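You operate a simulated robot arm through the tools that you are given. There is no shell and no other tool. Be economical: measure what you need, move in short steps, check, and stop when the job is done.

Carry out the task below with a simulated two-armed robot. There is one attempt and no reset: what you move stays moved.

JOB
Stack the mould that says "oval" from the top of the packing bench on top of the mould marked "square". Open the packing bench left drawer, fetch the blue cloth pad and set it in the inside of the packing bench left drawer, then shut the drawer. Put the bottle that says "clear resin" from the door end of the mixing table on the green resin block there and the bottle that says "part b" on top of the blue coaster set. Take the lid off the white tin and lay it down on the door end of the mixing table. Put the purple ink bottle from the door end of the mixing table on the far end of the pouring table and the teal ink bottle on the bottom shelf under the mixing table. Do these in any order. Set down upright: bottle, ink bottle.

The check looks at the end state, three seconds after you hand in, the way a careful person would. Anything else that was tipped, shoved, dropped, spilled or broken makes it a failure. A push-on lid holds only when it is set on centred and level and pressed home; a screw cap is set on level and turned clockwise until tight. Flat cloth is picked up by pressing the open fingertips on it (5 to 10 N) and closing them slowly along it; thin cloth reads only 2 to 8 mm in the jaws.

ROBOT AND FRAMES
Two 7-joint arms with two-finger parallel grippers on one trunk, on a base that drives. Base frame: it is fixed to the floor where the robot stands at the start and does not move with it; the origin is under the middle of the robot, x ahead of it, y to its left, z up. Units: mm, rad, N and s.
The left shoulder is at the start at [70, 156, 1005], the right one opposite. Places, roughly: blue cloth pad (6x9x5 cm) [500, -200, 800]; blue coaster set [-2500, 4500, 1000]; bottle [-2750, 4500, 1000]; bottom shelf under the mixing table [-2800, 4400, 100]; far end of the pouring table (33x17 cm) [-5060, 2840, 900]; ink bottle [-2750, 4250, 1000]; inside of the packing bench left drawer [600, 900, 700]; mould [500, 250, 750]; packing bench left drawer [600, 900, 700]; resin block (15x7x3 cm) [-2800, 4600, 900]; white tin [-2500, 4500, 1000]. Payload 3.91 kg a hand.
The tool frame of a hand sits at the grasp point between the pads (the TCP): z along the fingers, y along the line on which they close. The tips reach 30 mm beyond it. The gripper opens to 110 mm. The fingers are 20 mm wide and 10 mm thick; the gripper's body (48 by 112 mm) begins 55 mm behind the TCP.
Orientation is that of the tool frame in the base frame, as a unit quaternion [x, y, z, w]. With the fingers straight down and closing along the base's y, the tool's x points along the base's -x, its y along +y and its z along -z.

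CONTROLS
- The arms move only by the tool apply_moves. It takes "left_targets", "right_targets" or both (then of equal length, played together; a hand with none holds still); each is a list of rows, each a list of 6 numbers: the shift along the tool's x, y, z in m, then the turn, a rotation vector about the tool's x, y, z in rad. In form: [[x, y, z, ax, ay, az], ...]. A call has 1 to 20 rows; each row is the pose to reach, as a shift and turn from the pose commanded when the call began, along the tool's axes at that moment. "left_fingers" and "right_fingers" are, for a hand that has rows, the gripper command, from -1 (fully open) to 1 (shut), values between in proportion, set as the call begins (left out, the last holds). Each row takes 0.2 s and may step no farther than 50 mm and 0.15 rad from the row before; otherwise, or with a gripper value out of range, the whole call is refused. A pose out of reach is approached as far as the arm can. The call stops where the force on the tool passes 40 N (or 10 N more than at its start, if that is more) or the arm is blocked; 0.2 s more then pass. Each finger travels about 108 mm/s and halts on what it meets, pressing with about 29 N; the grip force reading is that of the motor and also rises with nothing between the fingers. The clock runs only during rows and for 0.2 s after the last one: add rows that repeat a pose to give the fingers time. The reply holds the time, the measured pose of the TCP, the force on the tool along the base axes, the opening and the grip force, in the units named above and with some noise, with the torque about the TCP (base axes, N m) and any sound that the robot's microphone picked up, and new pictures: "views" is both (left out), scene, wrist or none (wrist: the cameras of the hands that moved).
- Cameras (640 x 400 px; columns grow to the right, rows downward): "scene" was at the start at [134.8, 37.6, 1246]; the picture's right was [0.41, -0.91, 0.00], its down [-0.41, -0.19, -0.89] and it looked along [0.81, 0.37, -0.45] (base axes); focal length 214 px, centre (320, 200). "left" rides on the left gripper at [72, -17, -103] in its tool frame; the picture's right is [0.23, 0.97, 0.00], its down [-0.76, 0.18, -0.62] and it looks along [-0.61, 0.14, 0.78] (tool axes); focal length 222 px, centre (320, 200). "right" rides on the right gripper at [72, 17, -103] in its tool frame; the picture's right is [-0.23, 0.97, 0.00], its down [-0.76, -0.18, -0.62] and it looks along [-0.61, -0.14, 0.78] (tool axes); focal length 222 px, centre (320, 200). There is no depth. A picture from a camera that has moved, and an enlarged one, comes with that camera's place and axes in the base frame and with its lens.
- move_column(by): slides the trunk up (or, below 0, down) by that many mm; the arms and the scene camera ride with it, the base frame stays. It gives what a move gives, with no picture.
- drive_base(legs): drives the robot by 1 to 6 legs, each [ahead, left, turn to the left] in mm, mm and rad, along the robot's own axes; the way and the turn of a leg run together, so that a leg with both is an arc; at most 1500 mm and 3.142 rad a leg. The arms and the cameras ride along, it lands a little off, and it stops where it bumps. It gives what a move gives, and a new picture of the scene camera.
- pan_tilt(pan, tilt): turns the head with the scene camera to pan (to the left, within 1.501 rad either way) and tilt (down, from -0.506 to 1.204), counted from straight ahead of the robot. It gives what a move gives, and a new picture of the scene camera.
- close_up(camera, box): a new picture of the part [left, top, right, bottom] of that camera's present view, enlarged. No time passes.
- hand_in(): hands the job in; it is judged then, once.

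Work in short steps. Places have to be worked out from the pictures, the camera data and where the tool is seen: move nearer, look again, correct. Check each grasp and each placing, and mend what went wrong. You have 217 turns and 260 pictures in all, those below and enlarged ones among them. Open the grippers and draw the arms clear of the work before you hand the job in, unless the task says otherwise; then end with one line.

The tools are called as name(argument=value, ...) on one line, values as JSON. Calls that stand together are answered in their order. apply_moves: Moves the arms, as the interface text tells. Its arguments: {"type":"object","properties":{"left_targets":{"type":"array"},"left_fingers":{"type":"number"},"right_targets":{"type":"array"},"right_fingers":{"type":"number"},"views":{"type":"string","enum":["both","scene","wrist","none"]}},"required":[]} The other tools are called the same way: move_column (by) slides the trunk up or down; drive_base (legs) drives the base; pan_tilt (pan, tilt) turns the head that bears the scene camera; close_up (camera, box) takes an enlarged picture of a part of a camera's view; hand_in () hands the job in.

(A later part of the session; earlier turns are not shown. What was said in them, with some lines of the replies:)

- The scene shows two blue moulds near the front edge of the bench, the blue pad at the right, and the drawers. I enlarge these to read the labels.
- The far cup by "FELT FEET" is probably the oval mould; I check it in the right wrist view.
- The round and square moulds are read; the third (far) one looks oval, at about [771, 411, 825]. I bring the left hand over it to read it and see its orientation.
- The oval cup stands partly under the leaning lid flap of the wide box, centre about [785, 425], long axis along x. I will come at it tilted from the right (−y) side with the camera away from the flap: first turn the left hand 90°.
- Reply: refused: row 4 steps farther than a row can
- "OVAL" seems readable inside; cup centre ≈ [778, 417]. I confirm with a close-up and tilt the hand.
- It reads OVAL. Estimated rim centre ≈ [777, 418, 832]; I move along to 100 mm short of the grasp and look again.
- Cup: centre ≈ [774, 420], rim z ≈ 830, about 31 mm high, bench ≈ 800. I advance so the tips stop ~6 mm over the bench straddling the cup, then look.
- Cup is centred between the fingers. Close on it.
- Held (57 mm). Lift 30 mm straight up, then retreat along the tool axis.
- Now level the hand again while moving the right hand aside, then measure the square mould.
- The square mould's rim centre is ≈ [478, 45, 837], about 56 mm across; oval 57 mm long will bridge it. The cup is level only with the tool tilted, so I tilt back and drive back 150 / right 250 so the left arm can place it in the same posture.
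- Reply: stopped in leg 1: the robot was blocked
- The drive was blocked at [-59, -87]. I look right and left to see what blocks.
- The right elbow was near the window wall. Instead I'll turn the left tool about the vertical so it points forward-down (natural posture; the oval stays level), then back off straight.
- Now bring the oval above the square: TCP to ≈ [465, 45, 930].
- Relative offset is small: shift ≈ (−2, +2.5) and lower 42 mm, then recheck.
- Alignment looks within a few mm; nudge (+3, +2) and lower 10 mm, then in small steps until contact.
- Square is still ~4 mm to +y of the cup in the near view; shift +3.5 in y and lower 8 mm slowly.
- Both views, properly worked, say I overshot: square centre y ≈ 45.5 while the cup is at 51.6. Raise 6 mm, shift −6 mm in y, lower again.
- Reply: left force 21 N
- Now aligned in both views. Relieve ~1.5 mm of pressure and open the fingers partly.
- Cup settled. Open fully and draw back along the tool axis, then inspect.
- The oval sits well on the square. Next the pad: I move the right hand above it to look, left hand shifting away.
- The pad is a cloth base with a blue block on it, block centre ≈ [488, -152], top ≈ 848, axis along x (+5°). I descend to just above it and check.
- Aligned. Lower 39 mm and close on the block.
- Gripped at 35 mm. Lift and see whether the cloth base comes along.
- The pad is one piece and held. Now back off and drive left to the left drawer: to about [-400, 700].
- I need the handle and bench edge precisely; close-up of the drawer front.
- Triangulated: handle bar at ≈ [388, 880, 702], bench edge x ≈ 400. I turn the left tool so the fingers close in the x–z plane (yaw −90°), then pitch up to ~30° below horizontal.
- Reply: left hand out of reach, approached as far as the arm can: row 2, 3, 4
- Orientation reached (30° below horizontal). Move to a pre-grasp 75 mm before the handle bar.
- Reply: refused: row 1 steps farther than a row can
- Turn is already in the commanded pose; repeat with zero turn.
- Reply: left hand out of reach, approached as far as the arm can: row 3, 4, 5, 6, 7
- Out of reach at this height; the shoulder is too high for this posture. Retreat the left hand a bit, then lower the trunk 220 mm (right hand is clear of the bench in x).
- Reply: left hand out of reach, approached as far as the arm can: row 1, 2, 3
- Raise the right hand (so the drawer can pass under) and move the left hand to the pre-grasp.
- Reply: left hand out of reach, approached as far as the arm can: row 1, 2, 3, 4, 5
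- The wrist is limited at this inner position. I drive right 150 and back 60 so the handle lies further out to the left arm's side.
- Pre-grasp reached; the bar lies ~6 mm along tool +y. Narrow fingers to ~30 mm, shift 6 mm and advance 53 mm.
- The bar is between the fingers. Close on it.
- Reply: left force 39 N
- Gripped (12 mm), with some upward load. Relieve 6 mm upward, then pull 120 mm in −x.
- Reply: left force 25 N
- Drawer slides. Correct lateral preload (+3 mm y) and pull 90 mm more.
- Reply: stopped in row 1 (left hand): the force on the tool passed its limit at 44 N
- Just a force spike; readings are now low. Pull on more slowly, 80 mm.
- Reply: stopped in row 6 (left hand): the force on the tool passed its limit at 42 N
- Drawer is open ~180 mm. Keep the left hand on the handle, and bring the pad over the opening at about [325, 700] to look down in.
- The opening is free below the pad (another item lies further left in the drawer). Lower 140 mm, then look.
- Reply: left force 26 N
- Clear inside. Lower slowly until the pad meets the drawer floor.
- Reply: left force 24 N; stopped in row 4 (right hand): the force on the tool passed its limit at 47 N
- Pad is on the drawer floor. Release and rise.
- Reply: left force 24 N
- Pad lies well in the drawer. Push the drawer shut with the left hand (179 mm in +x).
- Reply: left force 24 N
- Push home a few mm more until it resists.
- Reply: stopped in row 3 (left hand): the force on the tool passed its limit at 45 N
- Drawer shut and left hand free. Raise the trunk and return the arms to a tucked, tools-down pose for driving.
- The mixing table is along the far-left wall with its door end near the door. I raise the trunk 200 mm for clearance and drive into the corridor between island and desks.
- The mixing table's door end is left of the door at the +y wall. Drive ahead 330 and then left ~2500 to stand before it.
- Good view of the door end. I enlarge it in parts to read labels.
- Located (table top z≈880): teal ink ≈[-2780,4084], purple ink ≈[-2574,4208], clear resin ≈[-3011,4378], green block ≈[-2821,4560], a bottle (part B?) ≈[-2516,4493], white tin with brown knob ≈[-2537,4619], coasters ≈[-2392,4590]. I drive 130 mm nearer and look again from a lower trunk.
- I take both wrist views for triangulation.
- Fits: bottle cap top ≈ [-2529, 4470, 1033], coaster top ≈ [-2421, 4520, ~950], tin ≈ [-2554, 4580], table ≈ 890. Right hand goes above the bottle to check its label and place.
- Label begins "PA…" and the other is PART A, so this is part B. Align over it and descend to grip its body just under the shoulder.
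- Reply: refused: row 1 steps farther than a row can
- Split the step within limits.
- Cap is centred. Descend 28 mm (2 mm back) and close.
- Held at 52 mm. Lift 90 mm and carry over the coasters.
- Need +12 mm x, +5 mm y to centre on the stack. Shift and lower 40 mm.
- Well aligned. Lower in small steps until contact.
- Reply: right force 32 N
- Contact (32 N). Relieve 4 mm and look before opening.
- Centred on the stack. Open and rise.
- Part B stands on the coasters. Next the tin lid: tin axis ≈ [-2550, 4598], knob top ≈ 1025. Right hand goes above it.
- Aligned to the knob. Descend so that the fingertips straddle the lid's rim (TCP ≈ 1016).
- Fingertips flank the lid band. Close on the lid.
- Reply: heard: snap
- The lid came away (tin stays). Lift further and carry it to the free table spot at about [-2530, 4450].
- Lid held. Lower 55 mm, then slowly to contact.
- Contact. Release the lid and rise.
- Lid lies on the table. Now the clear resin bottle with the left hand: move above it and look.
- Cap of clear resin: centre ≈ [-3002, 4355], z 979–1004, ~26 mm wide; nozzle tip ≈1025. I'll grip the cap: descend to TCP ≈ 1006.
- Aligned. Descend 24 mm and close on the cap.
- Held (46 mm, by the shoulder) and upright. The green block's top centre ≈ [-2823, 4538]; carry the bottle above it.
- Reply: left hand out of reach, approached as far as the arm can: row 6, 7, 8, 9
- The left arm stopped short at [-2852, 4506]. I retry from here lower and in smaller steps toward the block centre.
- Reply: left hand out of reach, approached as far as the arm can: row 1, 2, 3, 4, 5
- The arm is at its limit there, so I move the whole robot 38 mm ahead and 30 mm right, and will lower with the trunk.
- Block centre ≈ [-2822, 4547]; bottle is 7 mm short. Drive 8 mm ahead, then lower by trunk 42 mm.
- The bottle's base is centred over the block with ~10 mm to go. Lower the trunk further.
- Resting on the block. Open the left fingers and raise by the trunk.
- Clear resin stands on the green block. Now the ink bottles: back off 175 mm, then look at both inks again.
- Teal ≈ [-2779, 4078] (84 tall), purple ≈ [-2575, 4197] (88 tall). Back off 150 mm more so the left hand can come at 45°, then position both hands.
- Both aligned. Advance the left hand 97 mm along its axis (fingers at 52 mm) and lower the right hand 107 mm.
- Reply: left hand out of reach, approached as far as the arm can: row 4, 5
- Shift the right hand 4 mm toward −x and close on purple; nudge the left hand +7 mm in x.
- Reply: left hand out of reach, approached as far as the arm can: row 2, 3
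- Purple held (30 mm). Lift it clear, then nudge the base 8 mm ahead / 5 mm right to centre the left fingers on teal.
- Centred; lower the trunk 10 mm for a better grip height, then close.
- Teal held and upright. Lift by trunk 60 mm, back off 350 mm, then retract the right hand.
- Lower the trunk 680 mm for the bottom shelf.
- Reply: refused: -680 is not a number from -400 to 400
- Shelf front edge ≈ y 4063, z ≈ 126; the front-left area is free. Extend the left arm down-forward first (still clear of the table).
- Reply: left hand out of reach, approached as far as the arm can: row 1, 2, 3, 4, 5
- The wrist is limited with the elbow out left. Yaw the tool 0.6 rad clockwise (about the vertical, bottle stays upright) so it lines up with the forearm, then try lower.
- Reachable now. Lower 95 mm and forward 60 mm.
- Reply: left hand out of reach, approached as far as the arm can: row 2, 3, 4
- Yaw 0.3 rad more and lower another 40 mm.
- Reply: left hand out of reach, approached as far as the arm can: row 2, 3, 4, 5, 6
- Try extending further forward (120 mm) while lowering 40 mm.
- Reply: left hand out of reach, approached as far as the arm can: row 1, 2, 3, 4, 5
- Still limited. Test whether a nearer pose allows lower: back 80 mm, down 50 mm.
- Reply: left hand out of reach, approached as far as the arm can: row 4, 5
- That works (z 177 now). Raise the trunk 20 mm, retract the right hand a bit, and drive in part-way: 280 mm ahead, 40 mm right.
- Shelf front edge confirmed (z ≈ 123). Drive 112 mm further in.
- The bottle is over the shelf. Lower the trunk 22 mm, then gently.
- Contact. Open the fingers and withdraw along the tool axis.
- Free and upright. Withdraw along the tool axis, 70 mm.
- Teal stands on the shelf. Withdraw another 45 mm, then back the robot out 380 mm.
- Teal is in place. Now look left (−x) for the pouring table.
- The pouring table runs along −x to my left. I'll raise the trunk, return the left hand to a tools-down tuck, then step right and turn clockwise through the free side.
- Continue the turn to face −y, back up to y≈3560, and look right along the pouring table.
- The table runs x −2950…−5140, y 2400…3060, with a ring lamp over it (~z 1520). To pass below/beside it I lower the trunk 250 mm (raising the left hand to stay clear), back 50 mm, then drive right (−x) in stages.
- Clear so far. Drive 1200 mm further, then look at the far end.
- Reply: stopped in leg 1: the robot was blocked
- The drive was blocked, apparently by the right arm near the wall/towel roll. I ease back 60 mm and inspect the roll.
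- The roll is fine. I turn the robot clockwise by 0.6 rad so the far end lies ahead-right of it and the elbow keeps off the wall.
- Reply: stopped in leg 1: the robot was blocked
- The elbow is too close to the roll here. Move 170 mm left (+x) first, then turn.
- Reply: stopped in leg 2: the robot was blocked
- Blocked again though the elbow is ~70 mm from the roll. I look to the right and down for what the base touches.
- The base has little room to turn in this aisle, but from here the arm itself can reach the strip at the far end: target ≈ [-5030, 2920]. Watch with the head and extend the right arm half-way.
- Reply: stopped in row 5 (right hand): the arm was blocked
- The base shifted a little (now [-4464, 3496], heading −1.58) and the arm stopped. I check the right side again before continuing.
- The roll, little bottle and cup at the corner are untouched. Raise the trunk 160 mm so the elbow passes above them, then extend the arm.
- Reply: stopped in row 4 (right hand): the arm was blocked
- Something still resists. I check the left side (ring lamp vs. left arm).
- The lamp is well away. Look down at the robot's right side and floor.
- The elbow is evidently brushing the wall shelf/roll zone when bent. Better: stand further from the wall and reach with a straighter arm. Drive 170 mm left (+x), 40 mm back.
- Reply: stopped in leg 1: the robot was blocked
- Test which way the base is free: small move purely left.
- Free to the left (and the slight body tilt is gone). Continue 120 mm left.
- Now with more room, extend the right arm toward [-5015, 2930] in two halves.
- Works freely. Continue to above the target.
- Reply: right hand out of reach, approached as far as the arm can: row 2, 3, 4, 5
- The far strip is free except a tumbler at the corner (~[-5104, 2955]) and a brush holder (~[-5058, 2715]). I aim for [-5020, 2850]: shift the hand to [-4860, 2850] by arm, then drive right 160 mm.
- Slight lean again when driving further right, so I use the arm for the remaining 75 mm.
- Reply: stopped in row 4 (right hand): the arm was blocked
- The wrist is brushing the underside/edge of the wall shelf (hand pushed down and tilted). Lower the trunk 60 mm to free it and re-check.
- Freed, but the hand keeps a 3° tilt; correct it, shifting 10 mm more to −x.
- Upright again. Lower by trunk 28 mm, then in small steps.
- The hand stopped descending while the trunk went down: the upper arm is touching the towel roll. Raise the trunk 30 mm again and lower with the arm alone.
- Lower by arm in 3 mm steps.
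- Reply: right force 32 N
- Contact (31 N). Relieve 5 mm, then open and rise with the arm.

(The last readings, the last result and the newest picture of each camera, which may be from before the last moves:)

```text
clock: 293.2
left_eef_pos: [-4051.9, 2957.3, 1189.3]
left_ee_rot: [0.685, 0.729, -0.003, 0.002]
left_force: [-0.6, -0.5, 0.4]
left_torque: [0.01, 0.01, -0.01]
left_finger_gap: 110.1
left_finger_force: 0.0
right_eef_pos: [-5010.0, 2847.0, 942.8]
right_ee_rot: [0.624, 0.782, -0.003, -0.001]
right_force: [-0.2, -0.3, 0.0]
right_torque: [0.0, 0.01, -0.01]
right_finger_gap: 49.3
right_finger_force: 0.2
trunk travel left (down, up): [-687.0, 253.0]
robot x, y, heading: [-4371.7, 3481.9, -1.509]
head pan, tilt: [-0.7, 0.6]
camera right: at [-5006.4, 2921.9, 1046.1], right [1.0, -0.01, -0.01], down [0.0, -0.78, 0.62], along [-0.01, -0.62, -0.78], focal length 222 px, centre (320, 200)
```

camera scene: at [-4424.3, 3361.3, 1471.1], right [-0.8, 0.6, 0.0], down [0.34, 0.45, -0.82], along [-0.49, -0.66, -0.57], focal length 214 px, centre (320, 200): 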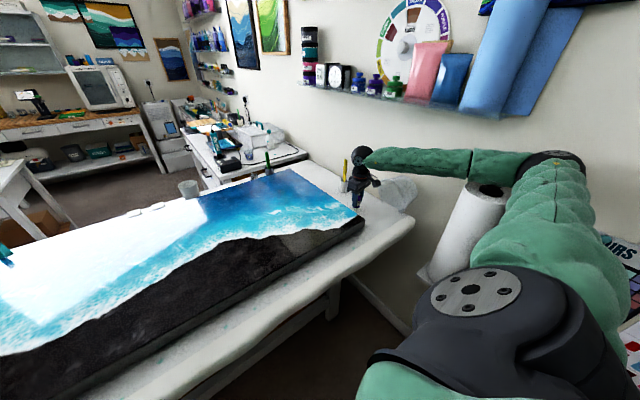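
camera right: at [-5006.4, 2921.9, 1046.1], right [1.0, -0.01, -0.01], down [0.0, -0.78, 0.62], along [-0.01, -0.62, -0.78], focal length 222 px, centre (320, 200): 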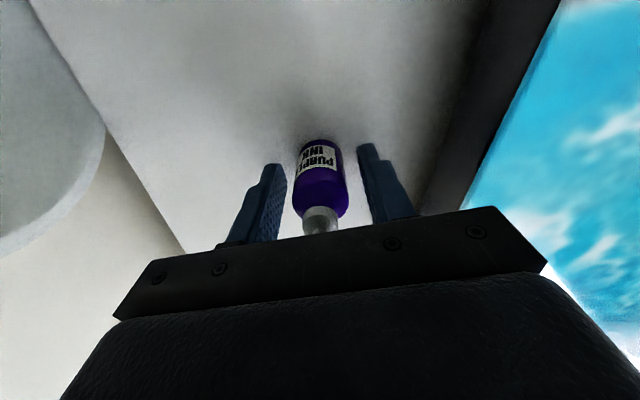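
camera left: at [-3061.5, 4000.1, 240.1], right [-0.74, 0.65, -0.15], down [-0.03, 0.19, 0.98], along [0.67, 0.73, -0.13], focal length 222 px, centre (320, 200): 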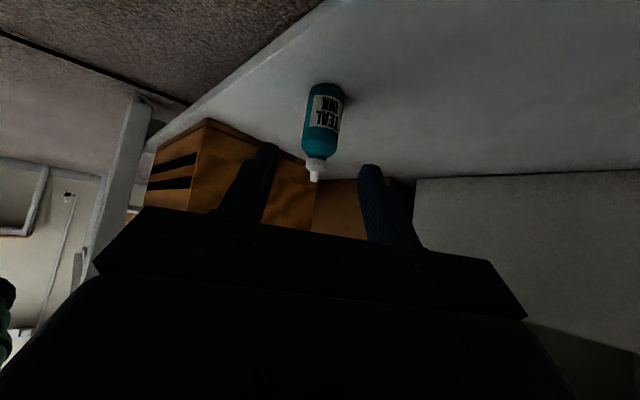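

Released and upright. Rise straight up 90 mm.

apply_moves(right_targets=[[0, 0, -0.02, 0, 0, 0], [0, 0, -0.04, 0, 0, 0], [0, 0, -0.06, 0, 0, 0], [0, 0, -0.08, 0, 0, 0], [0, 0, -0.095, 0, 0, 0]], views="wrist")

```text
clock: 294.4
left_eef_pos: [-4059.2, 2957.9, 1190.8]
left_ee_rot: [0.685, 0.729, -0.003, 0.004]
left_force: [-0.3, -0.9, -0.2]
left_torque: [0.0, -0.02, 0.01]
left_finger_gap: 110.0
left_finger_force: 0.0
right_eef_pos: [-5011.7, 2846.3, 1032.1]
right_ee_rot: [0.623, 0.782, 0.0, 0.0]
right_force: [0.3, 0.6, 0.1]
right_torque: [0.02, 0.01, -0.03]
right_finger_gap: 49.5
right_finger_force: 0.0
trunk travel left (down, up): [-687.0, 253.0]
robot x, y, heading: [-4374.3, 3484.8, -1.51]
head pan, tilt: [-0.7, 0.6]
camera right: at [-5009.1, 2921.7, 1136.3], right [1.0, 0.0, 0.0], down [0.0, -0.78, 0.62], along [0.0, -0.62, -0.78], focal length 222 px, centre (320, 200)
```

right: 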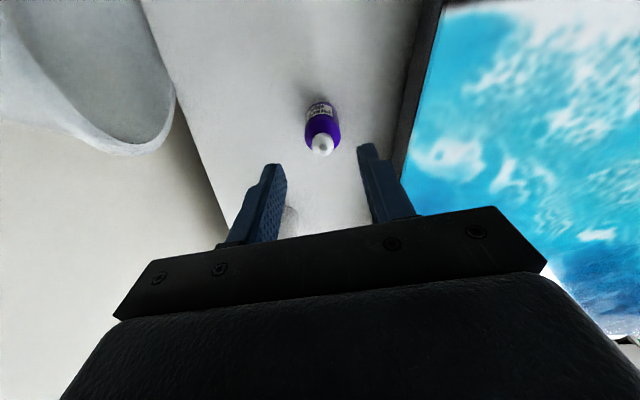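

Purple stands on the far end. Drive left 200 mm away from the wall, then take an overall look.

drive_base(legs=[[0, 200, 0]])

close_up(camera="scene", box=[300, 60, 560, 300])

```text
clock: 296.0
left_eef_pos: [-3856.0, 2969.9, 1191.0]
left_ee_rot: [0.685, 0.729, -0.002, 0.004]
left_force: [0.6, 0.1, -0.5]
left_torque: [0.0, 0.0, -0.03]
left_finger_gap: 110.1
left_finger_force: 0.0
right_eef_pos: [-4809.9, 2857.5, 1033.4]
right_ee_rot: [0.625, 0.781, 0.0, 0.0]
right_force: [-0.4, -0.3, -0.9]
right_torque: [-0.02, 0.02, 0.01]
right_finger_gap: 49.5
right_finger_force: 0.0
trunk travel left (down, up): [-687.0, 253.0]
robot x, y, heading: [-4173.8, 3493.0, -1.513]
head pan, tilt: [-0.7, 0.6]
camera scene: at [-4222.4, 3373.5, 1471.2], right [-0.8, 0.6, 0.0], down [0.34, 0.45, -0.83], along [-0.49, -0.66, -0.56], focal length 214 px, centre (320, 200)
```

scene: 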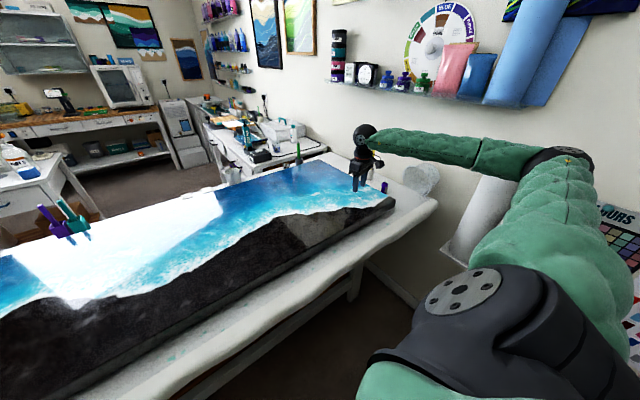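

```text
1.67 times, centred on (430, 180) of scene
camera zoom: at [-4222.4, 3373.5, 1471.2], right [-0.8, 0.6, 0.0], down [0.34, 0.45, -0.83], along [-0.49, -0.66, -0.56], focal length 358 px, centre (137, 233)
```

zoom: 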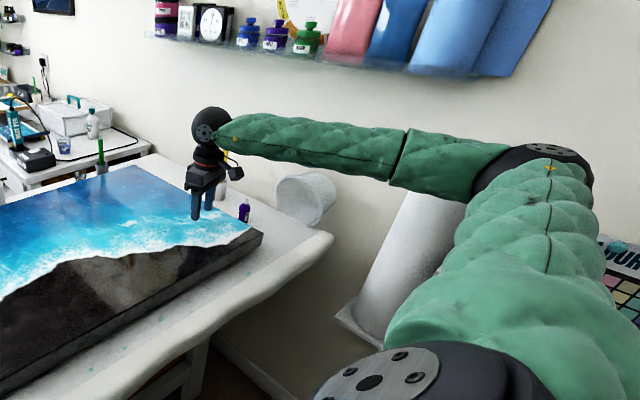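

Everything here stands as it should (roll vertical, cup unchanged). Draw the arms clear: open the right hand, retract it toward the robot and raise.

apply_moves(right_targets=[[0.02, 0.035, -0.02, 0, 0, 0], [0.04, 0.07, -0.05, 0, 0, 0], [0.06, 0.105, -0.08, 0, 0, 0], [0.08, 0.14, -0.11, 0, 0, 0], [0.11, 0.17, -0.13, 0, 0, 0], [0.14, 0.2, -0.15, 0, 0, 0]], right_fingers=-1, views="scene")

close_up(camera="scene", box=[340, 140, 480, 240])

```text
refused: row 2 steps farther than a row can; nothing moved
```

```text
4.00 times, centred on (410, 190) of scene
camera zoom: at [-4222.4, 3373.5, 1471.2], right [-0.8, 0.6, 0.0], down [0.34, 0.45, -0.83], along [-0.49, -0.66, -0.56], focal length 858 px, centre (-40, 240)
```

zoom: 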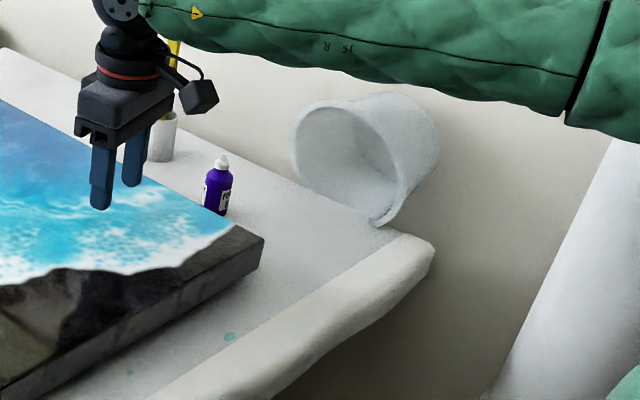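

Purple is upright on the far-end strip; the bucket lies as seen from the start. Retract the right hand in smaller steps.

apply_moves(right_targets=[[0.015, 0.02, -0.025, 0, 0, 0], [0.03, 0.045, -0.05, 0, 0, 0], [0.045, 0.07, -0.075, 0, 0, 0], [0.06, 0.095, -0.1, 0, 0, 0], [0.08, 0.12, -0.12, 0, 0, 0], [0.1, 0.15, -0.14, 0, 0, 0], [0.12, 0.18, -0.15, 0, 0, 0]], right_fingers=-1, views="scene")

```text
clock: 297.6
left_eef_pos: [-3856.5, 2970.1, 1191.6]
left_ee_rot: [0.685, 0.729, -0.003, 0.004]
left_force: [-0.3, 0.5, 0.4]
left_torque: [0.0, 0.04, -0.03]
left_finger_gap: 110.1
left_finger_force: 0.0
right_eef_pos: [-4660.5, 3016.3, 1182.4]
right_ee_rot: [0.623, 0.782, -0.001, 0.0]
right_force: [0.0, 0.0, 0.5]
right_torque: [-0.03, 0.0, -0.01]
right_finger_gap: 110.3
right_finger_force: 0.0
trunk travel left (down, up): [-687.0, 253.0]
robot x, y, heading: [-4174.0, 3492.9, -1.51]
head pan, tilt: [-0.7, 0.6]
camera scene: at [-4222.4, 3374.4, 1471.2], right [-0.8, 0.6, 0.0], down [0.34, 0.45, -0.83], along [-0.49, -0.66, -0.56], focal length 214 px, centre (320, 200)
```

scene: 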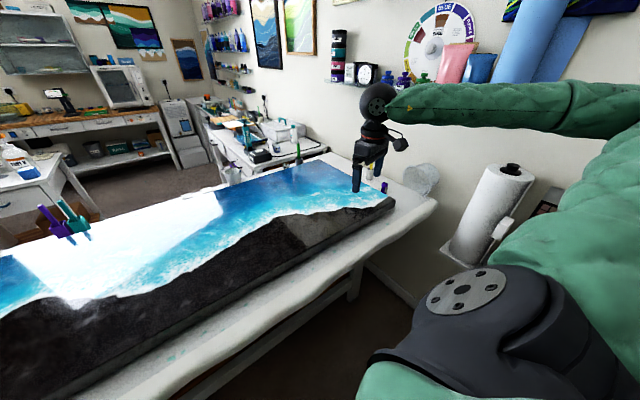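

One last look back at the mixing table before handing in.

pan_tilt(pan=1.5, tilt=0.2)

close_up(camera="scene", box=[80, 140, 300, 300])

```text
clock: 299.7
left_eef_pos: [-3857.3, 2969.0, 1191.4]
left_ee_rot: [0.685, 0.729, -0.002, 0.005]
left_force: [-0.9, -0.8, 0.0]
left_torque: [0.01, 0.06, -0.03]
left_finger_gap: 109.8
left_finger_force: 0.1
right_eef_pos: [-4663.3, 3016.1, 1181.4]
right_ee_rot: [0.624, 0.782, 0.0, 0.0]
right_force: [0.9, 0.0, -0.4]
right_torque: [-0.01, 0.02, 0.02]
right_finger_gap: 110.0
right_finger_force: 0.0
trunk travel left (down, up): [-687.0, 253.0]
robot x, y, heading: [-4174.9, 3495.5, -1.513]
head pan, tilt: [1.499, 0.201]
camera scene: at [-4077.2, 3443.3, 1507.9], right [-0.01, -1.0, 0.0], down [-0.2, 0.0, -0.98], along [0.98, -0.01, -0.2], focal length 214 px, centre (320, 200)
```

scene: 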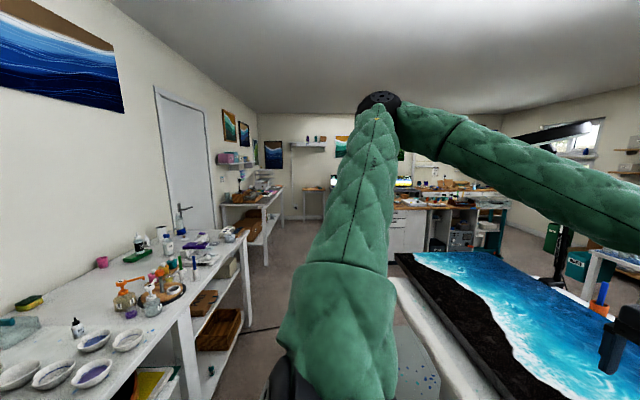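

```text
2.50 times, centred on (190, 220) of scene
camera zoom: at [-4077.2, 3443.3, 1507.9], right [-0.01, -1.0, 0.0], down [-0.2, 0.0, -0.98], along [0.98, -0.01, -0.2], focal length 536 px, centre (645, 150)
```

zoom: 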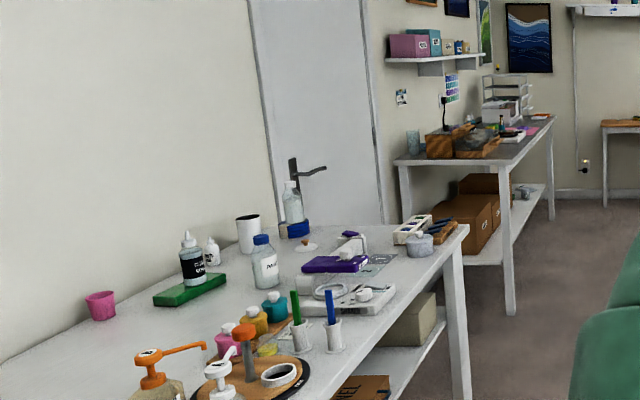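

All placements stand: clear resin on the block, part B on the coasters, tin open with its lid on the table, teal on the shelf, and purple on the far end. Both grippers are open and clear, so I hand in.

hand_in()

```text
The job is handed in.
```

I finished every part of the job and handed it in. On the way my right arm brushed the towel roll and the wall shelf at the far end of the pouring table; both looked unmoved when I checked afterwards.
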